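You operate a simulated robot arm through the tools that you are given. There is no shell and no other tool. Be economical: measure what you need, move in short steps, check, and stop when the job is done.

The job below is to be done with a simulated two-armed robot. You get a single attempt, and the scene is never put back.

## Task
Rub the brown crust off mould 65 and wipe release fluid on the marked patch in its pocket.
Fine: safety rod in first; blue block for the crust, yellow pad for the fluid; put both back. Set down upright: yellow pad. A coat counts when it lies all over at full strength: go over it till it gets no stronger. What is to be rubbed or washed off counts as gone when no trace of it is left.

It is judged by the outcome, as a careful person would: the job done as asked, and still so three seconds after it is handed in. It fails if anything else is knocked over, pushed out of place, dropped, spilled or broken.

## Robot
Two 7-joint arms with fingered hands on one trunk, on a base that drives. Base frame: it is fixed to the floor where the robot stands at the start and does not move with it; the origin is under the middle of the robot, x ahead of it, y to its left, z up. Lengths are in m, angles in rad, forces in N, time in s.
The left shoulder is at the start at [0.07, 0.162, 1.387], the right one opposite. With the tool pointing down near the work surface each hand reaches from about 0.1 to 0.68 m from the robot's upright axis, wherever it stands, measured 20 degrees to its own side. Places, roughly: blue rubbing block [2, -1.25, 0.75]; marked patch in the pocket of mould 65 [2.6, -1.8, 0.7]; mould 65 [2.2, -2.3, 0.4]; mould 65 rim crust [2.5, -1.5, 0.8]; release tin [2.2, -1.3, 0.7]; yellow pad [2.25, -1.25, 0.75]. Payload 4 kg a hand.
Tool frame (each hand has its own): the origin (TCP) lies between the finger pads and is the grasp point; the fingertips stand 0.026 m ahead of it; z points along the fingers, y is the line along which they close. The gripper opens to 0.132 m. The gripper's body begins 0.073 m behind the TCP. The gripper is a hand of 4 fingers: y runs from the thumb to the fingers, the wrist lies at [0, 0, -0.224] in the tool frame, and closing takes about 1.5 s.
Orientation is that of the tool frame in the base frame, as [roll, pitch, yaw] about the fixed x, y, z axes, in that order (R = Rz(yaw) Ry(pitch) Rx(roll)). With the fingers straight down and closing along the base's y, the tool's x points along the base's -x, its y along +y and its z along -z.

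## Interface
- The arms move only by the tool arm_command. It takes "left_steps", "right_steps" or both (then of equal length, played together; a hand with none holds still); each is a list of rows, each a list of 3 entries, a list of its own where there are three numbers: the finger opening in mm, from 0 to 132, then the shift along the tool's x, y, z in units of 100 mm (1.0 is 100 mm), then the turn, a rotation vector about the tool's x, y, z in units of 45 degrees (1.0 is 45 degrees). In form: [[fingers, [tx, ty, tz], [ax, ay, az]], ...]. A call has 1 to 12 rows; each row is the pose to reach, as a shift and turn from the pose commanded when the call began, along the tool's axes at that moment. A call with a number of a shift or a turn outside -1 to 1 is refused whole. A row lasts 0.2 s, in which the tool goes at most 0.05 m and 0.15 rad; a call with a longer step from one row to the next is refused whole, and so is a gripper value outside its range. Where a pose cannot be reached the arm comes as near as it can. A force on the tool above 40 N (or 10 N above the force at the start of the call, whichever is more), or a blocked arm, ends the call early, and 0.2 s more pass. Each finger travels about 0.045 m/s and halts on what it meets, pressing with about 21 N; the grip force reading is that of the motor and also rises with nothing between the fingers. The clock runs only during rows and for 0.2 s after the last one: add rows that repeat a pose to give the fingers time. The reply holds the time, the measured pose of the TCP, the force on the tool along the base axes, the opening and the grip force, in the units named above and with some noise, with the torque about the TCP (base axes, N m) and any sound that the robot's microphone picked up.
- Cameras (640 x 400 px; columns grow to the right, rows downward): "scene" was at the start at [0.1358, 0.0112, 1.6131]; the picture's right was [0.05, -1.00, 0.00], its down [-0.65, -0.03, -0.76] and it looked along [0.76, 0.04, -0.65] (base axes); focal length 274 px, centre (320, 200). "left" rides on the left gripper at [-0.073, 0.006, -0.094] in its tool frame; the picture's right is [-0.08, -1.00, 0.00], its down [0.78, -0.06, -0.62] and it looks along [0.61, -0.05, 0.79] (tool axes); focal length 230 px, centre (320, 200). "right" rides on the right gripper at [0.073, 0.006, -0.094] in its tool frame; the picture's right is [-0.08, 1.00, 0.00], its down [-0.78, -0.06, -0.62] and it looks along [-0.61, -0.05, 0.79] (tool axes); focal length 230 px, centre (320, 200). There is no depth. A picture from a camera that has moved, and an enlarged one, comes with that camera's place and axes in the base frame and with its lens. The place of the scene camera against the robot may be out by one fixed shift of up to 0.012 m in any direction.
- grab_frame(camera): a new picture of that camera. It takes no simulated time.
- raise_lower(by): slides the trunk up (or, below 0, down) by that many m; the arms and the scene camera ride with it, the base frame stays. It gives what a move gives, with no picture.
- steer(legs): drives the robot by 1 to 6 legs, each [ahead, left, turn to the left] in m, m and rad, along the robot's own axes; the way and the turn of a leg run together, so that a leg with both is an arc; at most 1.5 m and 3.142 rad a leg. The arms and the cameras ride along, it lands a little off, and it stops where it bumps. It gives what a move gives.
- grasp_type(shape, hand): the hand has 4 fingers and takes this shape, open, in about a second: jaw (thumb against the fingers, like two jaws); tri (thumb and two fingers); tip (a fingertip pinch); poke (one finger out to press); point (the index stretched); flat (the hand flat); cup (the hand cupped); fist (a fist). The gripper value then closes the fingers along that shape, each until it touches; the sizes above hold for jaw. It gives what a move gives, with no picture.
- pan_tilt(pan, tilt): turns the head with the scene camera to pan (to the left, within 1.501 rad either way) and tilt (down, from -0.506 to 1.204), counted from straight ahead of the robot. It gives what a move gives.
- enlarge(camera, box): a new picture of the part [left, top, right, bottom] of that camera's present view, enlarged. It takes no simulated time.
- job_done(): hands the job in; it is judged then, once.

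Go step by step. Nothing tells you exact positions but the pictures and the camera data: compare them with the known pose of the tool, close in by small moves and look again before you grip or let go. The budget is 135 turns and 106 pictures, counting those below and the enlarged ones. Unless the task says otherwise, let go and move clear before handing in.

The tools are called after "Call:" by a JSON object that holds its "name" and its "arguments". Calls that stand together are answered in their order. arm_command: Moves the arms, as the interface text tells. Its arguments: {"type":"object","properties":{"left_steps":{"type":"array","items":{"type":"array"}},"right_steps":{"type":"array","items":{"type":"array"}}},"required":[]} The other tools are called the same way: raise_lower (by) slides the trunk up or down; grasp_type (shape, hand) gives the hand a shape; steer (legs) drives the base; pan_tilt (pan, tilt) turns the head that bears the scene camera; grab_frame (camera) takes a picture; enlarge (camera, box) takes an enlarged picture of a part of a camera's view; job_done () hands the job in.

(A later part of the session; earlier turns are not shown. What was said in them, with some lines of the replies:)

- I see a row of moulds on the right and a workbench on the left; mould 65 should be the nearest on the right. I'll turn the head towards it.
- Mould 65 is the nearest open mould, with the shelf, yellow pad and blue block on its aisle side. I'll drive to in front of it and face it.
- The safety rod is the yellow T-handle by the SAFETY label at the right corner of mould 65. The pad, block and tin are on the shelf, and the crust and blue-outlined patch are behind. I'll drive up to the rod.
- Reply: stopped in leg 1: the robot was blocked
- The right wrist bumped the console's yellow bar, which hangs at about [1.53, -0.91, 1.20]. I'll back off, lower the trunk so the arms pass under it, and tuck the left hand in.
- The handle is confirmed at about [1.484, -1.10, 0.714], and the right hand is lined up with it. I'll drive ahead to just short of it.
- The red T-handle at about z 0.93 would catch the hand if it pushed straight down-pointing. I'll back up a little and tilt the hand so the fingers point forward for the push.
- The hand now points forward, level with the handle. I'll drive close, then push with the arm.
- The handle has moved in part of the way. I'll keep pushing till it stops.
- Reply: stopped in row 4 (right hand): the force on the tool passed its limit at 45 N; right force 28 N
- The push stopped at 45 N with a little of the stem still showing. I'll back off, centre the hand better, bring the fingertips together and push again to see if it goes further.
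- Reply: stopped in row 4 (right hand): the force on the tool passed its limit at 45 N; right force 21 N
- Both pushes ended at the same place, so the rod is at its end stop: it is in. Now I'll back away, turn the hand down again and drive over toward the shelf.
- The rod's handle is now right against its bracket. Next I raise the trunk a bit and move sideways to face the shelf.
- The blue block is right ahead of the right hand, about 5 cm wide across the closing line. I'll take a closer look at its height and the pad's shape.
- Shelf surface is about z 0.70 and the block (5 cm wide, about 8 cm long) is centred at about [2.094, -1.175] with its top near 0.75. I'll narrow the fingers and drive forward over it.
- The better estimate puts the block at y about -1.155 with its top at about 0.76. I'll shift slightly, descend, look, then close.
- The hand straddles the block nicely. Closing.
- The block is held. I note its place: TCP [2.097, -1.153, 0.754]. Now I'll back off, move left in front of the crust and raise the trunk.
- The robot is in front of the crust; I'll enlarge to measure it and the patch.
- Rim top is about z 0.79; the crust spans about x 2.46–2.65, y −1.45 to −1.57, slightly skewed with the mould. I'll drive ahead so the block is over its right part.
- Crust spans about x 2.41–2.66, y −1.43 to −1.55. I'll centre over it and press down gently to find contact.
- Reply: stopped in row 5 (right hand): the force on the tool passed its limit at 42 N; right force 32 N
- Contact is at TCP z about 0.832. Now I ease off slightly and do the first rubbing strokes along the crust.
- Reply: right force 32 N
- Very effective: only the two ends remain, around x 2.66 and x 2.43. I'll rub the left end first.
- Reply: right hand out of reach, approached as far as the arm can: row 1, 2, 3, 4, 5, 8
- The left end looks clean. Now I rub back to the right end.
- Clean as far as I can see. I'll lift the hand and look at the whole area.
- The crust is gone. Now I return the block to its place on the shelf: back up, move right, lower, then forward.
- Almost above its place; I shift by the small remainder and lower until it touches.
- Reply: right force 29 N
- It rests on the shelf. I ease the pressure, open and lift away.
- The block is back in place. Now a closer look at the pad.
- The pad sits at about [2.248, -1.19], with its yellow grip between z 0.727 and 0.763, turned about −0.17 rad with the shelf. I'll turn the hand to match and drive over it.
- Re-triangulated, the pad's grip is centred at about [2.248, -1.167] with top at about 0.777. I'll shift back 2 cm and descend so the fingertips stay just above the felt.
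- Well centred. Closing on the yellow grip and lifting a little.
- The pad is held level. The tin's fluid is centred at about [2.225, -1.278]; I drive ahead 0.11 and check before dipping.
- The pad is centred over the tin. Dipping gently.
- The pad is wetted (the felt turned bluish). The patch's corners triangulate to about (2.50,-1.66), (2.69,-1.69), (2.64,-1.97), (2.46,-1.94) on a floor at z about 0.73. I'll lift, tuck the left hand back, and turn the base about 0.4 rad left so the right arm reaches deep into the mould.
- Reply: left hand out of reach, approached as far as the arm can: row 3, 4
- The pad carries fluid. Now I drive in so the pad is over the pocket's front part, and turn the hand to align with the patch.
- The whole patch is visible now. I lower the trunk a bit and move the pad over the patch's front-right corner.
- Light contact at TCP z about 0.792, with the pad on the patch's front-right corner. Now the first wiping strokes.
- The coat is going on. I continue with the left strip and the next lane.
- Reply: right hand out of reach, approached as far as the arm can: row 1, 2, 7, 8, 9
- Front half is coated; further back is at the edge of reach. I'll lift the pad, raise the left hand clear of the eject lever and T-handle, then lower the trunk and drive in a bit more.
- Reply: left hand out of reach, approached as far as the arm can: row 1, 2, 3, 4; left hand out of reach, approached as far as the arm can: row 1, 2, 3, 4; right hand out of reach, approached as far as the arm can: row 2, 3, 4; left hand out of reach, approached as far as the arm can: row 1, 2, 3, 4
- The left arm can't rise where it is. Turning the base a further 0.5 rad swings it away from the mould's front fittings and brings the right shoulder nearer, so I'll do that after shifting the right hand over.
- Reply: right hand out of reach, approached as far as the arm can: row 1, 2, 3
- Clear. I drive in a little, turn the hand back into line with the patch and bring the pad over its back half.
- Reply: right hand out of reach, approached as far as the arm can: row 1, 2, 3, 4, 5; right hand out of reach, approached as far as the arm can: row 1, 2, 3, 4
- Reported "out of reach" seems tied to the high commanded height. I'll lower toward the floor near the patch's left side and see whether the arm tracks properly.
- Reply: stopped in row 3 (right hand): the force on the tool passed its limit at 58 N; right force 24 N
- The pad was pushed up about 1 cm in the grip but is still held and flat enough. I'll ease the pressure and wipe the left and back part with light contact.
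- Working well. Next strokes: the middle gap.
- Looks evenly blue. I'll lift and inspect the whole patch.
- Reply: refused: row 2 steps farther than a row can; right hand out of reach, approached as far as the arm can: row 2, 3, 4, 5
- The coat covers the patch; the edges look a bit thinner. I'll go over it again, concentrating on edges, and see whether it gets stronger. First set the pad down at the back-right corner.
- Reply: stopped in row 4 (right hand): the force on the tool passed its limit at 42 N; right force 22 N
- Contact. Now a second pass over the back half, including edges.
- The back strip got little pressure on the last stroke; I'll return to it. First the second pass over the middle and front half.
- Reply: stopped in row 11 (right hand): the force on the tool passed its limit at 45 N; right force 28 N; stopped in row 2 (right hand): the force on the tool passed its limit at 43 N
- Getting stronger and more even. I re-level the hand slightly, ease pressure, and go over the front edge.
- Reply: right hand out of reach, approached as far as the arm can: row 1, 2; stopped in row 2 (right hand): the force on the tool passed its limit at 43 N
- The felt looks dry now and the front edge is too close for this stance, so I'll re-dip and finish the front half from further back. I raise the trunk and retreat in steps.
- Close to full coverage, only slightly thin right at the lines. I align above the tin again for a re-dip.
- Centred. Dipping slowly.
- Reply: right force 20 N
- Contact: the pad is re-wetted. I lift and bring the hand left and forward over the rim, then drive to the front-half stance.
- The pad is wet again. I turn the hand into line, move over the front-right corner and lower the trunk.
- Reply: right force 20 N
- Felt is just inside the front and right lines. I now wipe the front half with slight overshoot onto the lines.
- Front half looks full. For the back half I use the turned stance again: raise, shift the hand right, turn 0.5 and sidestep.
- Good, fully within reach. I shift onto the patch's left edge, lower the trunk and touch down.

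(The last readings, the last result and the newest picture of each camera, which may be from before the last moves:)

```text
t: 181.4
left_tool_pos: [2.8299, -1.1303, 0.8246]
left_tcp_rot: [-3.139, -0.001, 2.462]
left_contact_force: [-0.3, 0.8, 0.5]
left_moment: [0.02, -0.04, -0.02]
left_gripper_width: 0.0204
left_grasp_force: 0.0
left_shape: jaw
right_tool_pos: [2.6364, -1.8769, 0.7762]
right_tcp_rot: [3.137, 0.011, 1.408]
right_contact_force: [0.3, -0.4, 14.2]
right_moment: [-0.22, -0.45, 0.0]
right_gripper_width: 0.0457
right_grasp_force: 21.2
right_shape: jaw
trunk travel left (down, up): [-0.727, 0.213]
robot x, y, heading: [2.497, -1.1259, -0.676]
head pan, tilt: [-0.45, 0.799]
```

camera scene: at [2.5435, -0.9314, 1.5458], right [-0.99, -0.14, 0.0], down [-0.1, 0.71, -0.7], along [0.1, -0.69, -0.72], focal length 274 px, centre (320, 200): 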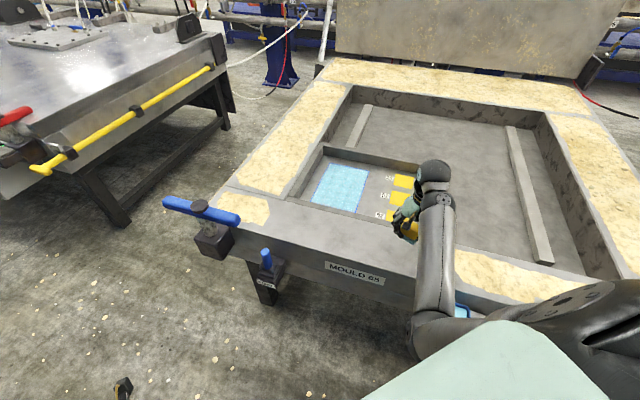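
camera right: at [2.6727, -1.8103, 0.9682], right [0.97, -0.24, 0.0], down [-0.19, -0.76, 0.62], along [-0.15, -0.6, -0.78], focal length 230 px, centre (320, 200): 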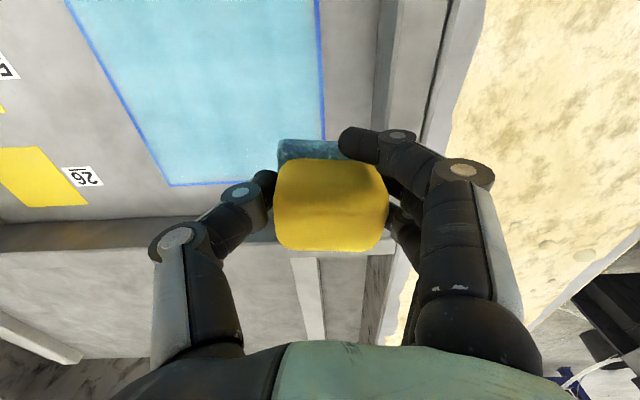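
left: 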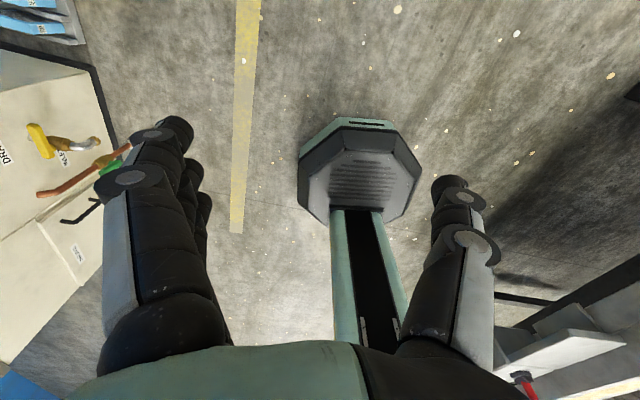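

Light contact of 14 N. Now the back-half raster, including the left, back and right edges.

Call:
{"name": "arm_command", "arguments": {"right_steps": [[20, [0.4, 0.03, 0], [0, 0, 0]], [20, [0.7, 0.03, 0], [0, 0, 0]], [20, [0.3, 0.03, 0], [0, 0, 0]], [20, [-0.1, 0.03, 0], [0, 0, 0]], [20, [-0.5, 0.03, 0], [0, 0, 0]], [20, [-0.7, 0.03, 0], [0, 0, 0]], [20, [-0.7, -0.35, 0], [0, 0, 0]], [20, [-0.7, -0.75, 0], [0, 0, 0]], [20, [-0.7, -1, 0], [0, 0, 0]], [20, [-0.4, -1, 0], [0, 0, 0]], [20, [-0.4, -0.6, 0], [0, 0, 0]], [20, [-0.4, -0.2, 0], [0, 0, 0]]]}}

Call:
{"name": "arm_command", "arguments": {"right_steps": [[20, [0.3, 0, 0], [0, 0, 0]], [20, [0.3, -0.4, 0], [0, 0, 0]], [20, [0.3, -0.8, 0], [0, 0, 0]], [20, [0.3, -1, 0], [0, 0, 0]], [20, [0.6, -1, 0], [0, 0, 0]], [20, [0.6, -0.6, 0], [0, 0, 0]], [20, [0.6, -0.2, 0], [0, 0, 0]], [20, [0.9, -0.2, 0], [0, 0, 0]], [20, [0.9, -0.6, 0], [0, 0, 0]], [20, [0.9, -1, 0], [0, 0, 0]], [20, [0.7, -1, 0], [0, 0, 0]]]}}

Call:
{"name": "arm_command", "arguments": {"right_steps": [[20, [0.3, -0.22, 0], [0, 0, 0]], [20, [0, -0.22, 0], [0, 0, 0]], [20, [-0.4, -0.22, 0], [0, 0, 0]], [20, [-0.8, -0.22, 0], [0, 0, 0]], [20, [-1, -0.22, 0], [0, 0, 0]], [20, [-1, 0.1, 0], [0, 0, 0]], [20, [-1, 0.5, 0], [0, 0, 0]], [20, [-1, 0.9, 0], [0, 0, 0]], [20, [-1, 0.5, 0], [0, 0, 0]], [20, [-0.8, 0.1, 0], [0, 0, 0]], [20, [-0.4, -0.1, 0], [0, 0, 0]]]}}

Call:
{"name": "grab_frame", "arguments": {"camera": "right"}}

```text
t: 184.0
left_tool_pos: [2.831, -1.1302, 0.8257]
left_tcp_rot: [-3.14, -0.003, 2.463]
left_contact_force: [-0.4, -0.6, 0.2]
left_moment: [-0.01, 0.03, 0.01]
left_gripper_width: 0.0201
left_grasp_force: 0.0
left_shape: jaw
right_tool_pos: [2.6094, -1.9114, 0.7741]
right_tcp_rot: [3.14, 0.007, 1.406]
right_contact_force: [-8.4, -1.1, 15.2]
right_moment: [-0.13, -0.06, -0.1]
right_gripper_width: 0.047
right_grasp_force: 21.0
right_shape: jaw
trunk travel left (down, up): [-0.727, 0.213]
robot x, y, heading: [2.5019, -1.1288, -0.677]
head pan, tilt: [-0.45, 0.799]
```

```text
t: 186.4
left_tool_pos: [2.8312, -1.1288, 0.8242]
left_tcp_rot: [-3.139, 0.001, 2.463]
left_contact_force: [1.2, 0.2, -0.4]
left_moment: [0.04, 0.04, 0.0]
left_gripper_width: 0.0206
left_grasp_force: 0.0
left_shape: jaw
right_tool_pos: [2.5213, -1.8268, 0.774]
right_tcp_rot: [3.141, 0.01, 1.408]
right_contact_force: [2.7, 8.4, 30.4]
right_moment: [-0.19, -0.75, 0.25]
right_gripper_width: 0.0468
right_grasp_force: 21.2
right_shape: jaw
trunk travel left (down, up): [-0.727, 0.213]
robot x, y, heading: [2.4995, -1.1274, -0.675]
head pan, tilt: [-0.45, 0.799]
```

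```text
t: 188.8
left_tool_pos: [2.8315, -1.1298, 0.8253]
left_tcp_rot: [-3.14, -0.001, 2.462]
left_contact_force: [-0.1, -0.4, 0.6]
left_moment: [0.01, 0.0, 0.03]
left_gripper_width: 0.0205
left_grasp_force: 0.0
left_shape: jaw
right_tool_pos: [2.506, -1.8637, 0.7759]
right_tcp_rot: [3.14, 0.012, 1.409]
right_contact_force: [2.6, -6.8, 19.1]
right_moment: [-0.47, -0.78, -0.16]
right_gripper_width: 0.0455
right_grasp_force: 20.8
right_shape: jaw
trunk travel left (down, up): [-0.727, 0.213]
robot x, y, heading: [2.5006, -1.1251, -0.677]
head pan, tilt: [-0.45, 0.799]
```

```text
10 pictures are left
camera right: at [2.5244, -1.7936, 0.8695], right [0.97, -0.24, 0.0], down [-0.19, -0.76, 0.63], along [-0.15, -0.61, -0.78], focal length 230 px, centre (320, 200)
```

right: 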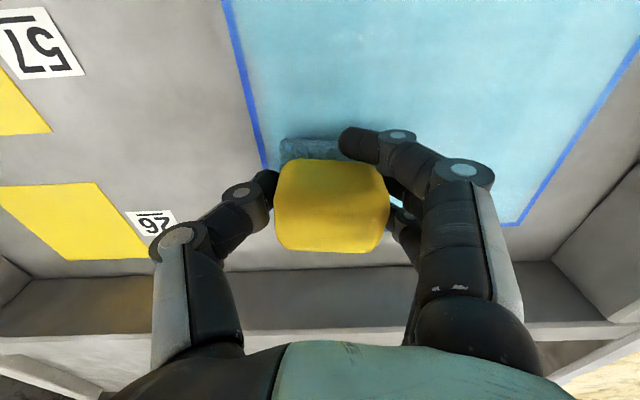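

The coat looks even up to the lines. I raise and retreat the same way as before, then inspect.

Call:
{"name": "raise_lower", "arguments": {"by": 0.11}}

Call:
{"name": "steer", "arguments": {"legs": [[-0.193, 0.242, 0], [0, 0, -0.3]]}}

Call:
{"name": "enlarge", "arguments": {"camera": "scene", "box": [295, 155, 385, 215]}}

```text
t: 190.2
left_tool_pos: [2.8306, -1.1311, 0.9346]
left_tcp_rot: [3.141, -0.003, 2.463]
left_contact_force: [-0.2, 0.3, 0.6]
left_moment: [0.0, 0.03, 0.02]
left_gripper_width: 0.0206
left_grasp_force: 0.1
left_shape: jaw
right_tool_pos: [2.5061, -1.8666, 0.8831]
right_tcp_rot: [3.14, 0.005, 1.409]
right_contact_force: [-0.1, -0.3, -1.1]
right_moment: [0.03, 0.03, 0.0]
right_gripper_width: 0.0449
right_grasp_force: 20.9
right_shape: jaw
trunk travel left (down, up): [-0.837, 0.103]
robot x, y, heading: [2.4948, -1.1259, -0.681]
head pan, tilt: [-0.45, 0.799]
```

```text
t: 193.3
left_tool_pos: [2.8154, -0.9185, 0.9348]
left_tcp_rot: [3.141, -0.003, 2.164]
left_contact_force: [-0.6, 0.0, 1.0]
left_moment: [-0.01, 0.0, 0.01]
left_gripper_width: 0.0206
left_grasp_force: 0.1
left_shape: jaw
right_tool_pos: [2.2889, -1.5263, 0.8838]
right_tcp_rot: [3.14, 0.007, 1.11]
right_contact_force: [0.4, 0.1, -0.3]
right_moment: [0.0, -0.01, 0.0]
right_gripper_width: 0.0452
right_grasp_force: 21.2
right_shape: jaw
trunk travel left (down, up): [-0.837, 0.103]
robot x, y, heading: [2.5028, -0.8167, -0.976]
head pan, tilt: [-0.45, 0.799]
```

```text
6.67 times, centred on (340, 185) of scene
camera zoom: at [2.5411, -0.932, 1.5758], right [-0.99, -0.14, 0.0], down [-0.1, 0.71, -0.7], along [0.1, -0.69, -0.72], focal length 1827 px, centre (187, 300)
```

zoom: 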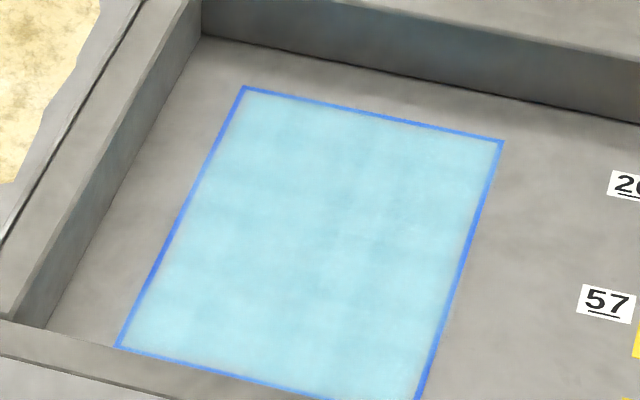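

The coat is unchanged from the previous inspection, so it gets no stronger: full and even. Now I bring the pad back to its place on the shelf.

Call:
{"name": "steer", "arguments": {"legs": [[0.085, 0.305, 0], [0, 0, -0.597]]}}

Call:
{"name": "arm_command", "arguments": {"right_steps": [[20, [0, 0, 0], [0, 0, -0.18]], [20, [0, 0, 0], [0, 0, -0.36]], [20, [0, 0, 0], [0, 0, -0.54]], [20, [0, 0, 0], [0, 0, -0.72]], [20, [0, 0, 0], [0, 0, -0.9]], [20, [0, 0, 0], [0, 0, -1]]]}}

Call:
{"name": "arm_command", "arguments": {"right_steps": [[20, [0, 0, 0.2], [0, 0, -0.14]], [20, [0, 0, 0.5], [0, 0, -0.14]], [20, [0, 0, 0.5], [0, 0, -0.14]]]}}

Call:
{"name": "grab_frame", "arguments": {"camera": "right"}}

```text
t: 197.0
left_tool_pos: [3.0027, -0.9794, 0.9338]
left_tcp_rot: [3.141, -0.003, 1.561]
left_contact_force: [-0.3, 0.4, 0.7]
left_moment: [0.01, 0.04, 0.01]
left_gripper_width: 0.0204
left_grasp_force: 0.0
left_shape: jaw
right_tool_pos: [2.2251, -1.1824, 0.8824]
right_tcp_rot: [3.14, 0.009, 0.507]
right_contact_force: [-0.1, 0.3, -0.9]
right_moment: [0.0, 0.0, 0.02]
right_gripper_width: 0.0454
right_grasp_force: 20.6
right_shape: jaw
trunk travel left (down, up): [-0.837, 0.103]
robot x, y, heading: [2.7979, -0.7186, -1.582]
head pan, tilt: [-0.45, 0.799]
```

```text
t: 198.4
left_tool_pos: [3.0015, -0.98, 0.9351]
left_tcp_rot: [3.141, -0.004, 1.56]
left_contact_force: [-0.9, -0.3, 0.6]
left_moment: [0.0, -0.01, 0.03]
left_gripper_width: 0.0203
left_grasp_force: 0.1
left_shape: jaw
right_tool_pos: [2.2251, -1.182, 0.8833]
right_tcp_rot: [-3.139, 0.009, 1.296]
right_contact_force: [-0.6, 0.6, -1.5]
right_moment: [-0.05, 0.0, -0.02]
right_gripper_width: 0.0449
right_grasp_force: 21.4
right_shape: jaw
trunk travel left (down, up): [-0.837, 0.103]
robot x, y, heading: [2.802, -0.7206, -1.574]
head pan, tilt: [-0.45, 0.799]
```

```text
t: 199.2
left_tool_pos: [3.003, -0.9794, 0.9345]
left_tcp_rot: [3.142, -0.004, 1.56]
left_contact_force: [-1.2, 0.0, 0.4]
left_moment: [0.01, -0.01, -0.03]
left_gripper_width: 0.0209
left_grasp_force: 0.1
left_shape: jaw
right_tool_pos: [2.2256, -1.1832, 0.8328]
right_tcp_rot: [-3.135, 0.006, 1.403]
right_contact_force: [0.3, -1.0, -0.1]
right_moment: [-0.01, 0.02, 0.01]
right_gripper_width: 0.0448
right_grasp_force: 21.2
right_shape: jaw
trunk travel left (down, up): [-0.837, 0.103]
robot x, y, heading: [2.802, -0.718, -1.577]
head pan, tilt: [-0.45, 0.799]
```

```text
8 pictures are left
camera right: at [2.2436, -1.1117, 0.9269], right [0.97, -0.24, 0.0], down [-0.19, -0.76, 0.62], along [-0.15, -0.6, -0.78], focal length 230 px, centre (320, 200)
```

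right: 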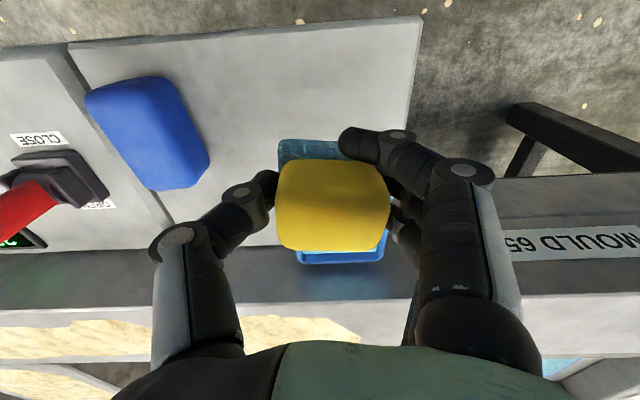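

Adjusting by about 2 cm to the original spot and lowering.

Call:
{"name": "arm_command", "arguments": {"right_steps": [[20, [0.18, 0.15, 0.1], [0, 0, 0]], [20, [0.18, 0.15, 0.4], [0, 0, 0]], [20, [0.18, 0.15, 0.6], [0, 0, 0]], [20, [0.18, 0.15, 0.7], [0, 0, 0]], [20, [0.18, 0.15, 0.73], [0, 0, 0]]]}}

Call:
{"name": "arm_command", "arguments": {"right_steps": [[20, [0, 0, 0.02], [0, 0, 0]], [20, [0, 0, 0.04], [0, 0, 0]], [20, [0, 0, 0.06], [0, 0, 0]]]}}

```text
t: 200.4
left_tool_pos: [3.0017, -0.9799, 0.9334]
left_tcp_rot: [-3.14, -0.002, 1.561]
left_contact_force: [0.2, -0.4, 0.3]
left_moment: [0.03, 0.0, -0.03]
left_gripper_width: 0.0204
left_grasp_force: 0.0
left_shape: jaw
right_tool_pos: [2.2429, -1.1674, 0.7582]
right_tcp_rot: [-3.138, 0.005, 1.402]
right_contact_force: [0.4, -0.1, -0.6]
right_moment: [0.01, 0.0, -0.01]
right_gripper_width: 0.0451
right_grasp_force: 20.8
right_shape: jaw
trunk travel left (down, up): [-0.837, 0.103]
robot x, y, heading: [2.8031, -0.7165, -1.585]
head pan, tilt: [-0.45, 0.799]
```

```text
t: 201.2
left_tool_pos: [3.0043, -0.9788, 0.9352]
left_tcp_rot: [-3.14, -0.004, 1.56]
left_contact_force: [0.5, -0.6, -0.4]
left_moment: [0.01, -0.01, 0.01]
left_gripper_width: 0.0207
left_grasp_force: 0.0
left_shape: jaw
right_tool_pos: [2.2422, -1.1675, 0.7575]
right_tcp_rot: [-3.132, 0.01, 1.403]
right_contact_force: [0.9, 1.8, 16.6]
right_moment: [-0.22, -0.6, 0.03]
right_gripper_width: 0.0453
right_grasp_force: 20.8
right_shape: jaw
trunk travel left (down, up): [-0.837, 0.103]
robot x, y, heading: [2.7997, -0.7186, -1.578]
head pan, tilt: [-0.45, 0.799]
```

Contact with the shelf. I check the view, ease the pressure and open.

Call:
{"name": "grab_frame", "arguments": {"camera": "right"}}

Call:
{"name": "arm_command", "arguments": {"right_steps": [[45, [0, 0, -0.02], [0, 0, 0]], [55, [0, 0, -0.02], [0, 0, 0]], [65, [0, 0, -0.02], [0, 0, 0]], [80, [0, 0, -0.02], [0, 0, 0]], [95, [0, 0, -0.02], [0, 0, 0]], [95, [0, 0, -0.02], [0, 0, 0]], [95, [0, 0, -0.02], [0, 0, 0]], [95, [0, 0, -0.4], [0, 0, 0]], [95, [0, 0, -0.8], [0, 0, 0]], [95, [0, 0, -1], [0, 0, 0]]]}}

Call:
{"name": "grab_frame", "arguments": {"camera": "right"}}

```text
7 pictures are left
camera right: at [2.2619, -1.0967, 0.8505], right [0.97, -0.24, -0.01], down [-0.19, -0.76, 0.63], along [-0.16, -0.61, -0.78], focal length 230 px, centre (320, 200)
```

right: 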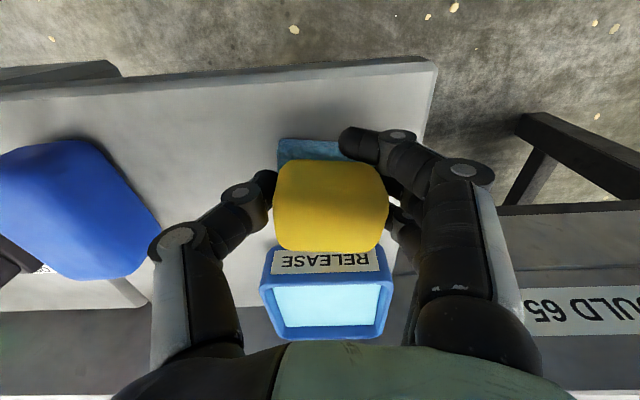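

```text
t: 203.4
left_tool_pos: [3.0036, -0.9797, 0.9344]
left_tcp_rot: [-3.139, -0.004, 1.56]
left_contact_force: [0.7, -0.3, 0.5]
left_moment: [-0.02, -0.02, 0.01]
left_gripper_width: 0.0206
left_grasp_force: 0.2
left_shape: jaw
right_tool_pos: [2.2432, -1.1675, 0.8539]
right_tcp_rot: [-3.137, 0.005, 1.404]
right_contact_force: [0.1, -0.1, 0.4]
right_moment: [-0.04, -0.01, 0.0]
right_gripper_width: 0.0946
right_grasp_force: 0.1
right_shape: jaw
trunk travel left (down, up): [-0.837, 0.103]
robot x, y, heading: [2.8002, -0.72, -1.581]
head pan, tilt: [-0.45, 0.799]
```

```text
6 pictures are left
camera right: at [2.2621, -1.0962, 0.9487], right [0.97, -0.24, 0.0], down [-0.19, -0.76, 0.62], along [-0.15, -0.6, -0.78], focal length 230 px, centre (320, 200)
```

right: 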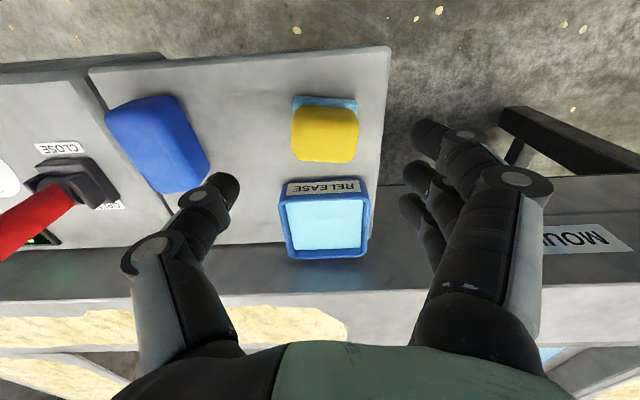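

The pad stands upright at its place. I back off and take a last look at everything.

Call:
{"name": "steer", "arguments": {"legs": [[-0.35, 0, 0]]}}

Call:
{"name": "pan_tilt", "arguments": {"pan": -0.3, "tilt": 0.6}}

Call:
{"name": "grab_frame", "arguments": {"camera": "scene"}}

Call:
{"name": "enlarge", "arguments": {"camera": "scene", "box": [230, 110, 430, 260]}}

```text
t: 205.7
left_tool_pos: [3.0062, -0.6267, 0.9335]
left_tcp_rot: [3.139, -0.003, 1.56]
left_contact_force: [0.9, 0.2, -0.4]
left_moment: [-0.01, 0.0, 0.02]
left_gripper_width: 0.0206
left_grasp_force: 0.1
left_shape: jaw
right_tool_pos: [2.2458, -0.8116, 0.8542]
right_tcp_rot: [-3.139, 0.005, 1.403]
right_contact_force: [-0.4, -0.9, -0.4]
right_moment: [0.05, -0.01, 0.0]
right_gripper_width: 0.0945
right_grasp_force: 0.0
right_shape: jaw
trunk travel left (down, up): [-0.837, 0.103]
robot x, y, heading: [2.8032, -0.3651, -1.582]
head pan, tilt: [-0.45, 0.799]
```

```text
t: 206.5
left_tool_pos: [3.0062, -0.6265, 0.9346]
left_tcp_rot: [3.141, -0.001, 1.56]
left_contact_force: [0.3, 0.1, -0.1]
left_moment: [0.04, 0.0, 0.01]
left_gripper_width: 0.0204
left_grasp_force: 0.0
left_shape: jaw
right_tool_pos: [2.2444, -0.8127, 0.8546]
right_tcp_rot: [-3.139, 0.007, 1.4]
right_contact_force: [0.4, -0.5, 1.2]
right_moment: [-0.01, 0.03, -0.03]
right_gripper_width: 0.0948
right_grasp_force: 0.1
right_shape: jaw
trunk travel left (down, up): [-0.837, 0.103]
robot x, y, heading: [2.799, -0.3681, -1.581]
head pan, tilt: [-0.3, 0.6]
```

```text
5 pictures are left
camera scene: at [2.7771, -0.4909, 1.5928], right [-0.95, 0.31, 0.0], down [0.17, 0.54, -0.82], along [-0.25, -0.79, -0.57], focal length 274 px, centre (320, 200)
```

scene: 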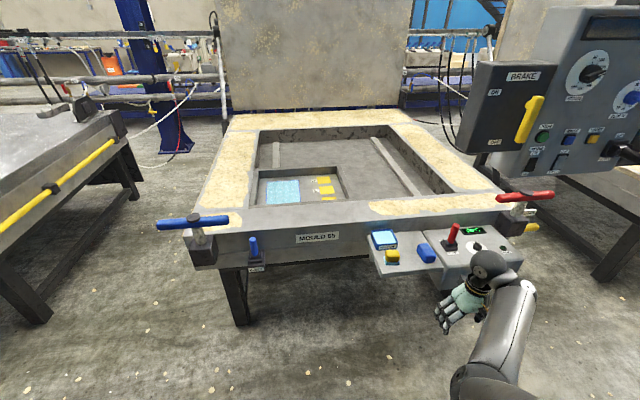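

```text
2.67 times, centred on (330, 185) of scene
camera zoom: at [2.7771, -0.4909, 1.5928], right [-0.95, 0.31, 0.0], down [0.17, 0.54, -0.82], along [-0.25, -0.79, -0.57], focal length 731 px, centre (293, 240)
```

zoom: 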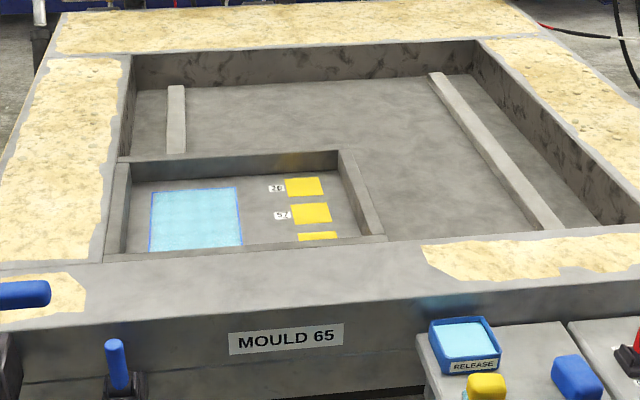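

Call:
{"name": "enlarge", "arguments": {"camera": "scene", "box": [260, 170, 360, 240]}}

```text
5.71 times, centred on (310, 205) of scene
camera zoom: at [2.7771, -0.4909, 1.5928], right [-0.95, 0.31, 0.0], down [0.17, 0.54, -0.82], along [-0.25, -0.79, -0.57], focal length 1566 px, centre (377, 171)
```

zoom: 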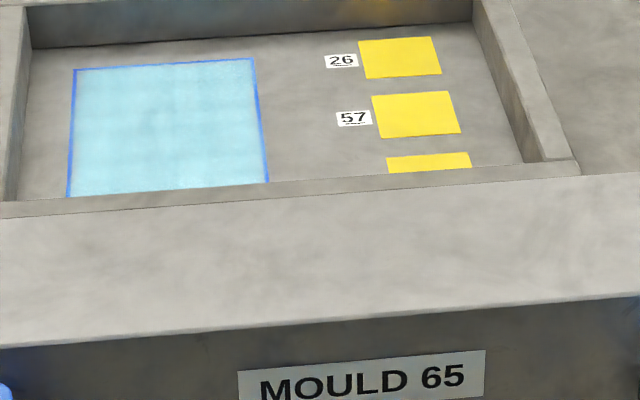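

The rim is clean, the patch is evenly coated, the rod is in, both tools are back in place and the hands are clear. I'm handing in.

Call:
{"name": "job_done", "arguments": {}}

```text
The job is handed in.
```

I've handed in the job on mould 65:

- **Safety rod:** it went in first. Two pushes stopped at the same point, so I took that as its end stop.
- **Crust:** I rubbed it off with the blue block, and no trace showed in the last close-up.
- **Release fluid:** it covers the whole marked patch. I dipped the yellow pad twice and went over the patch until the coat looked no stronger. The strip right along the blue lines may be a hair thinner.
- **Tools:** the block and the pad are back in their places on the shelf, with the pad upright.

While driving in, I bumped the yellow bar on the pouring console with the right wrist. I backed off and saw no sign that the console had moved.
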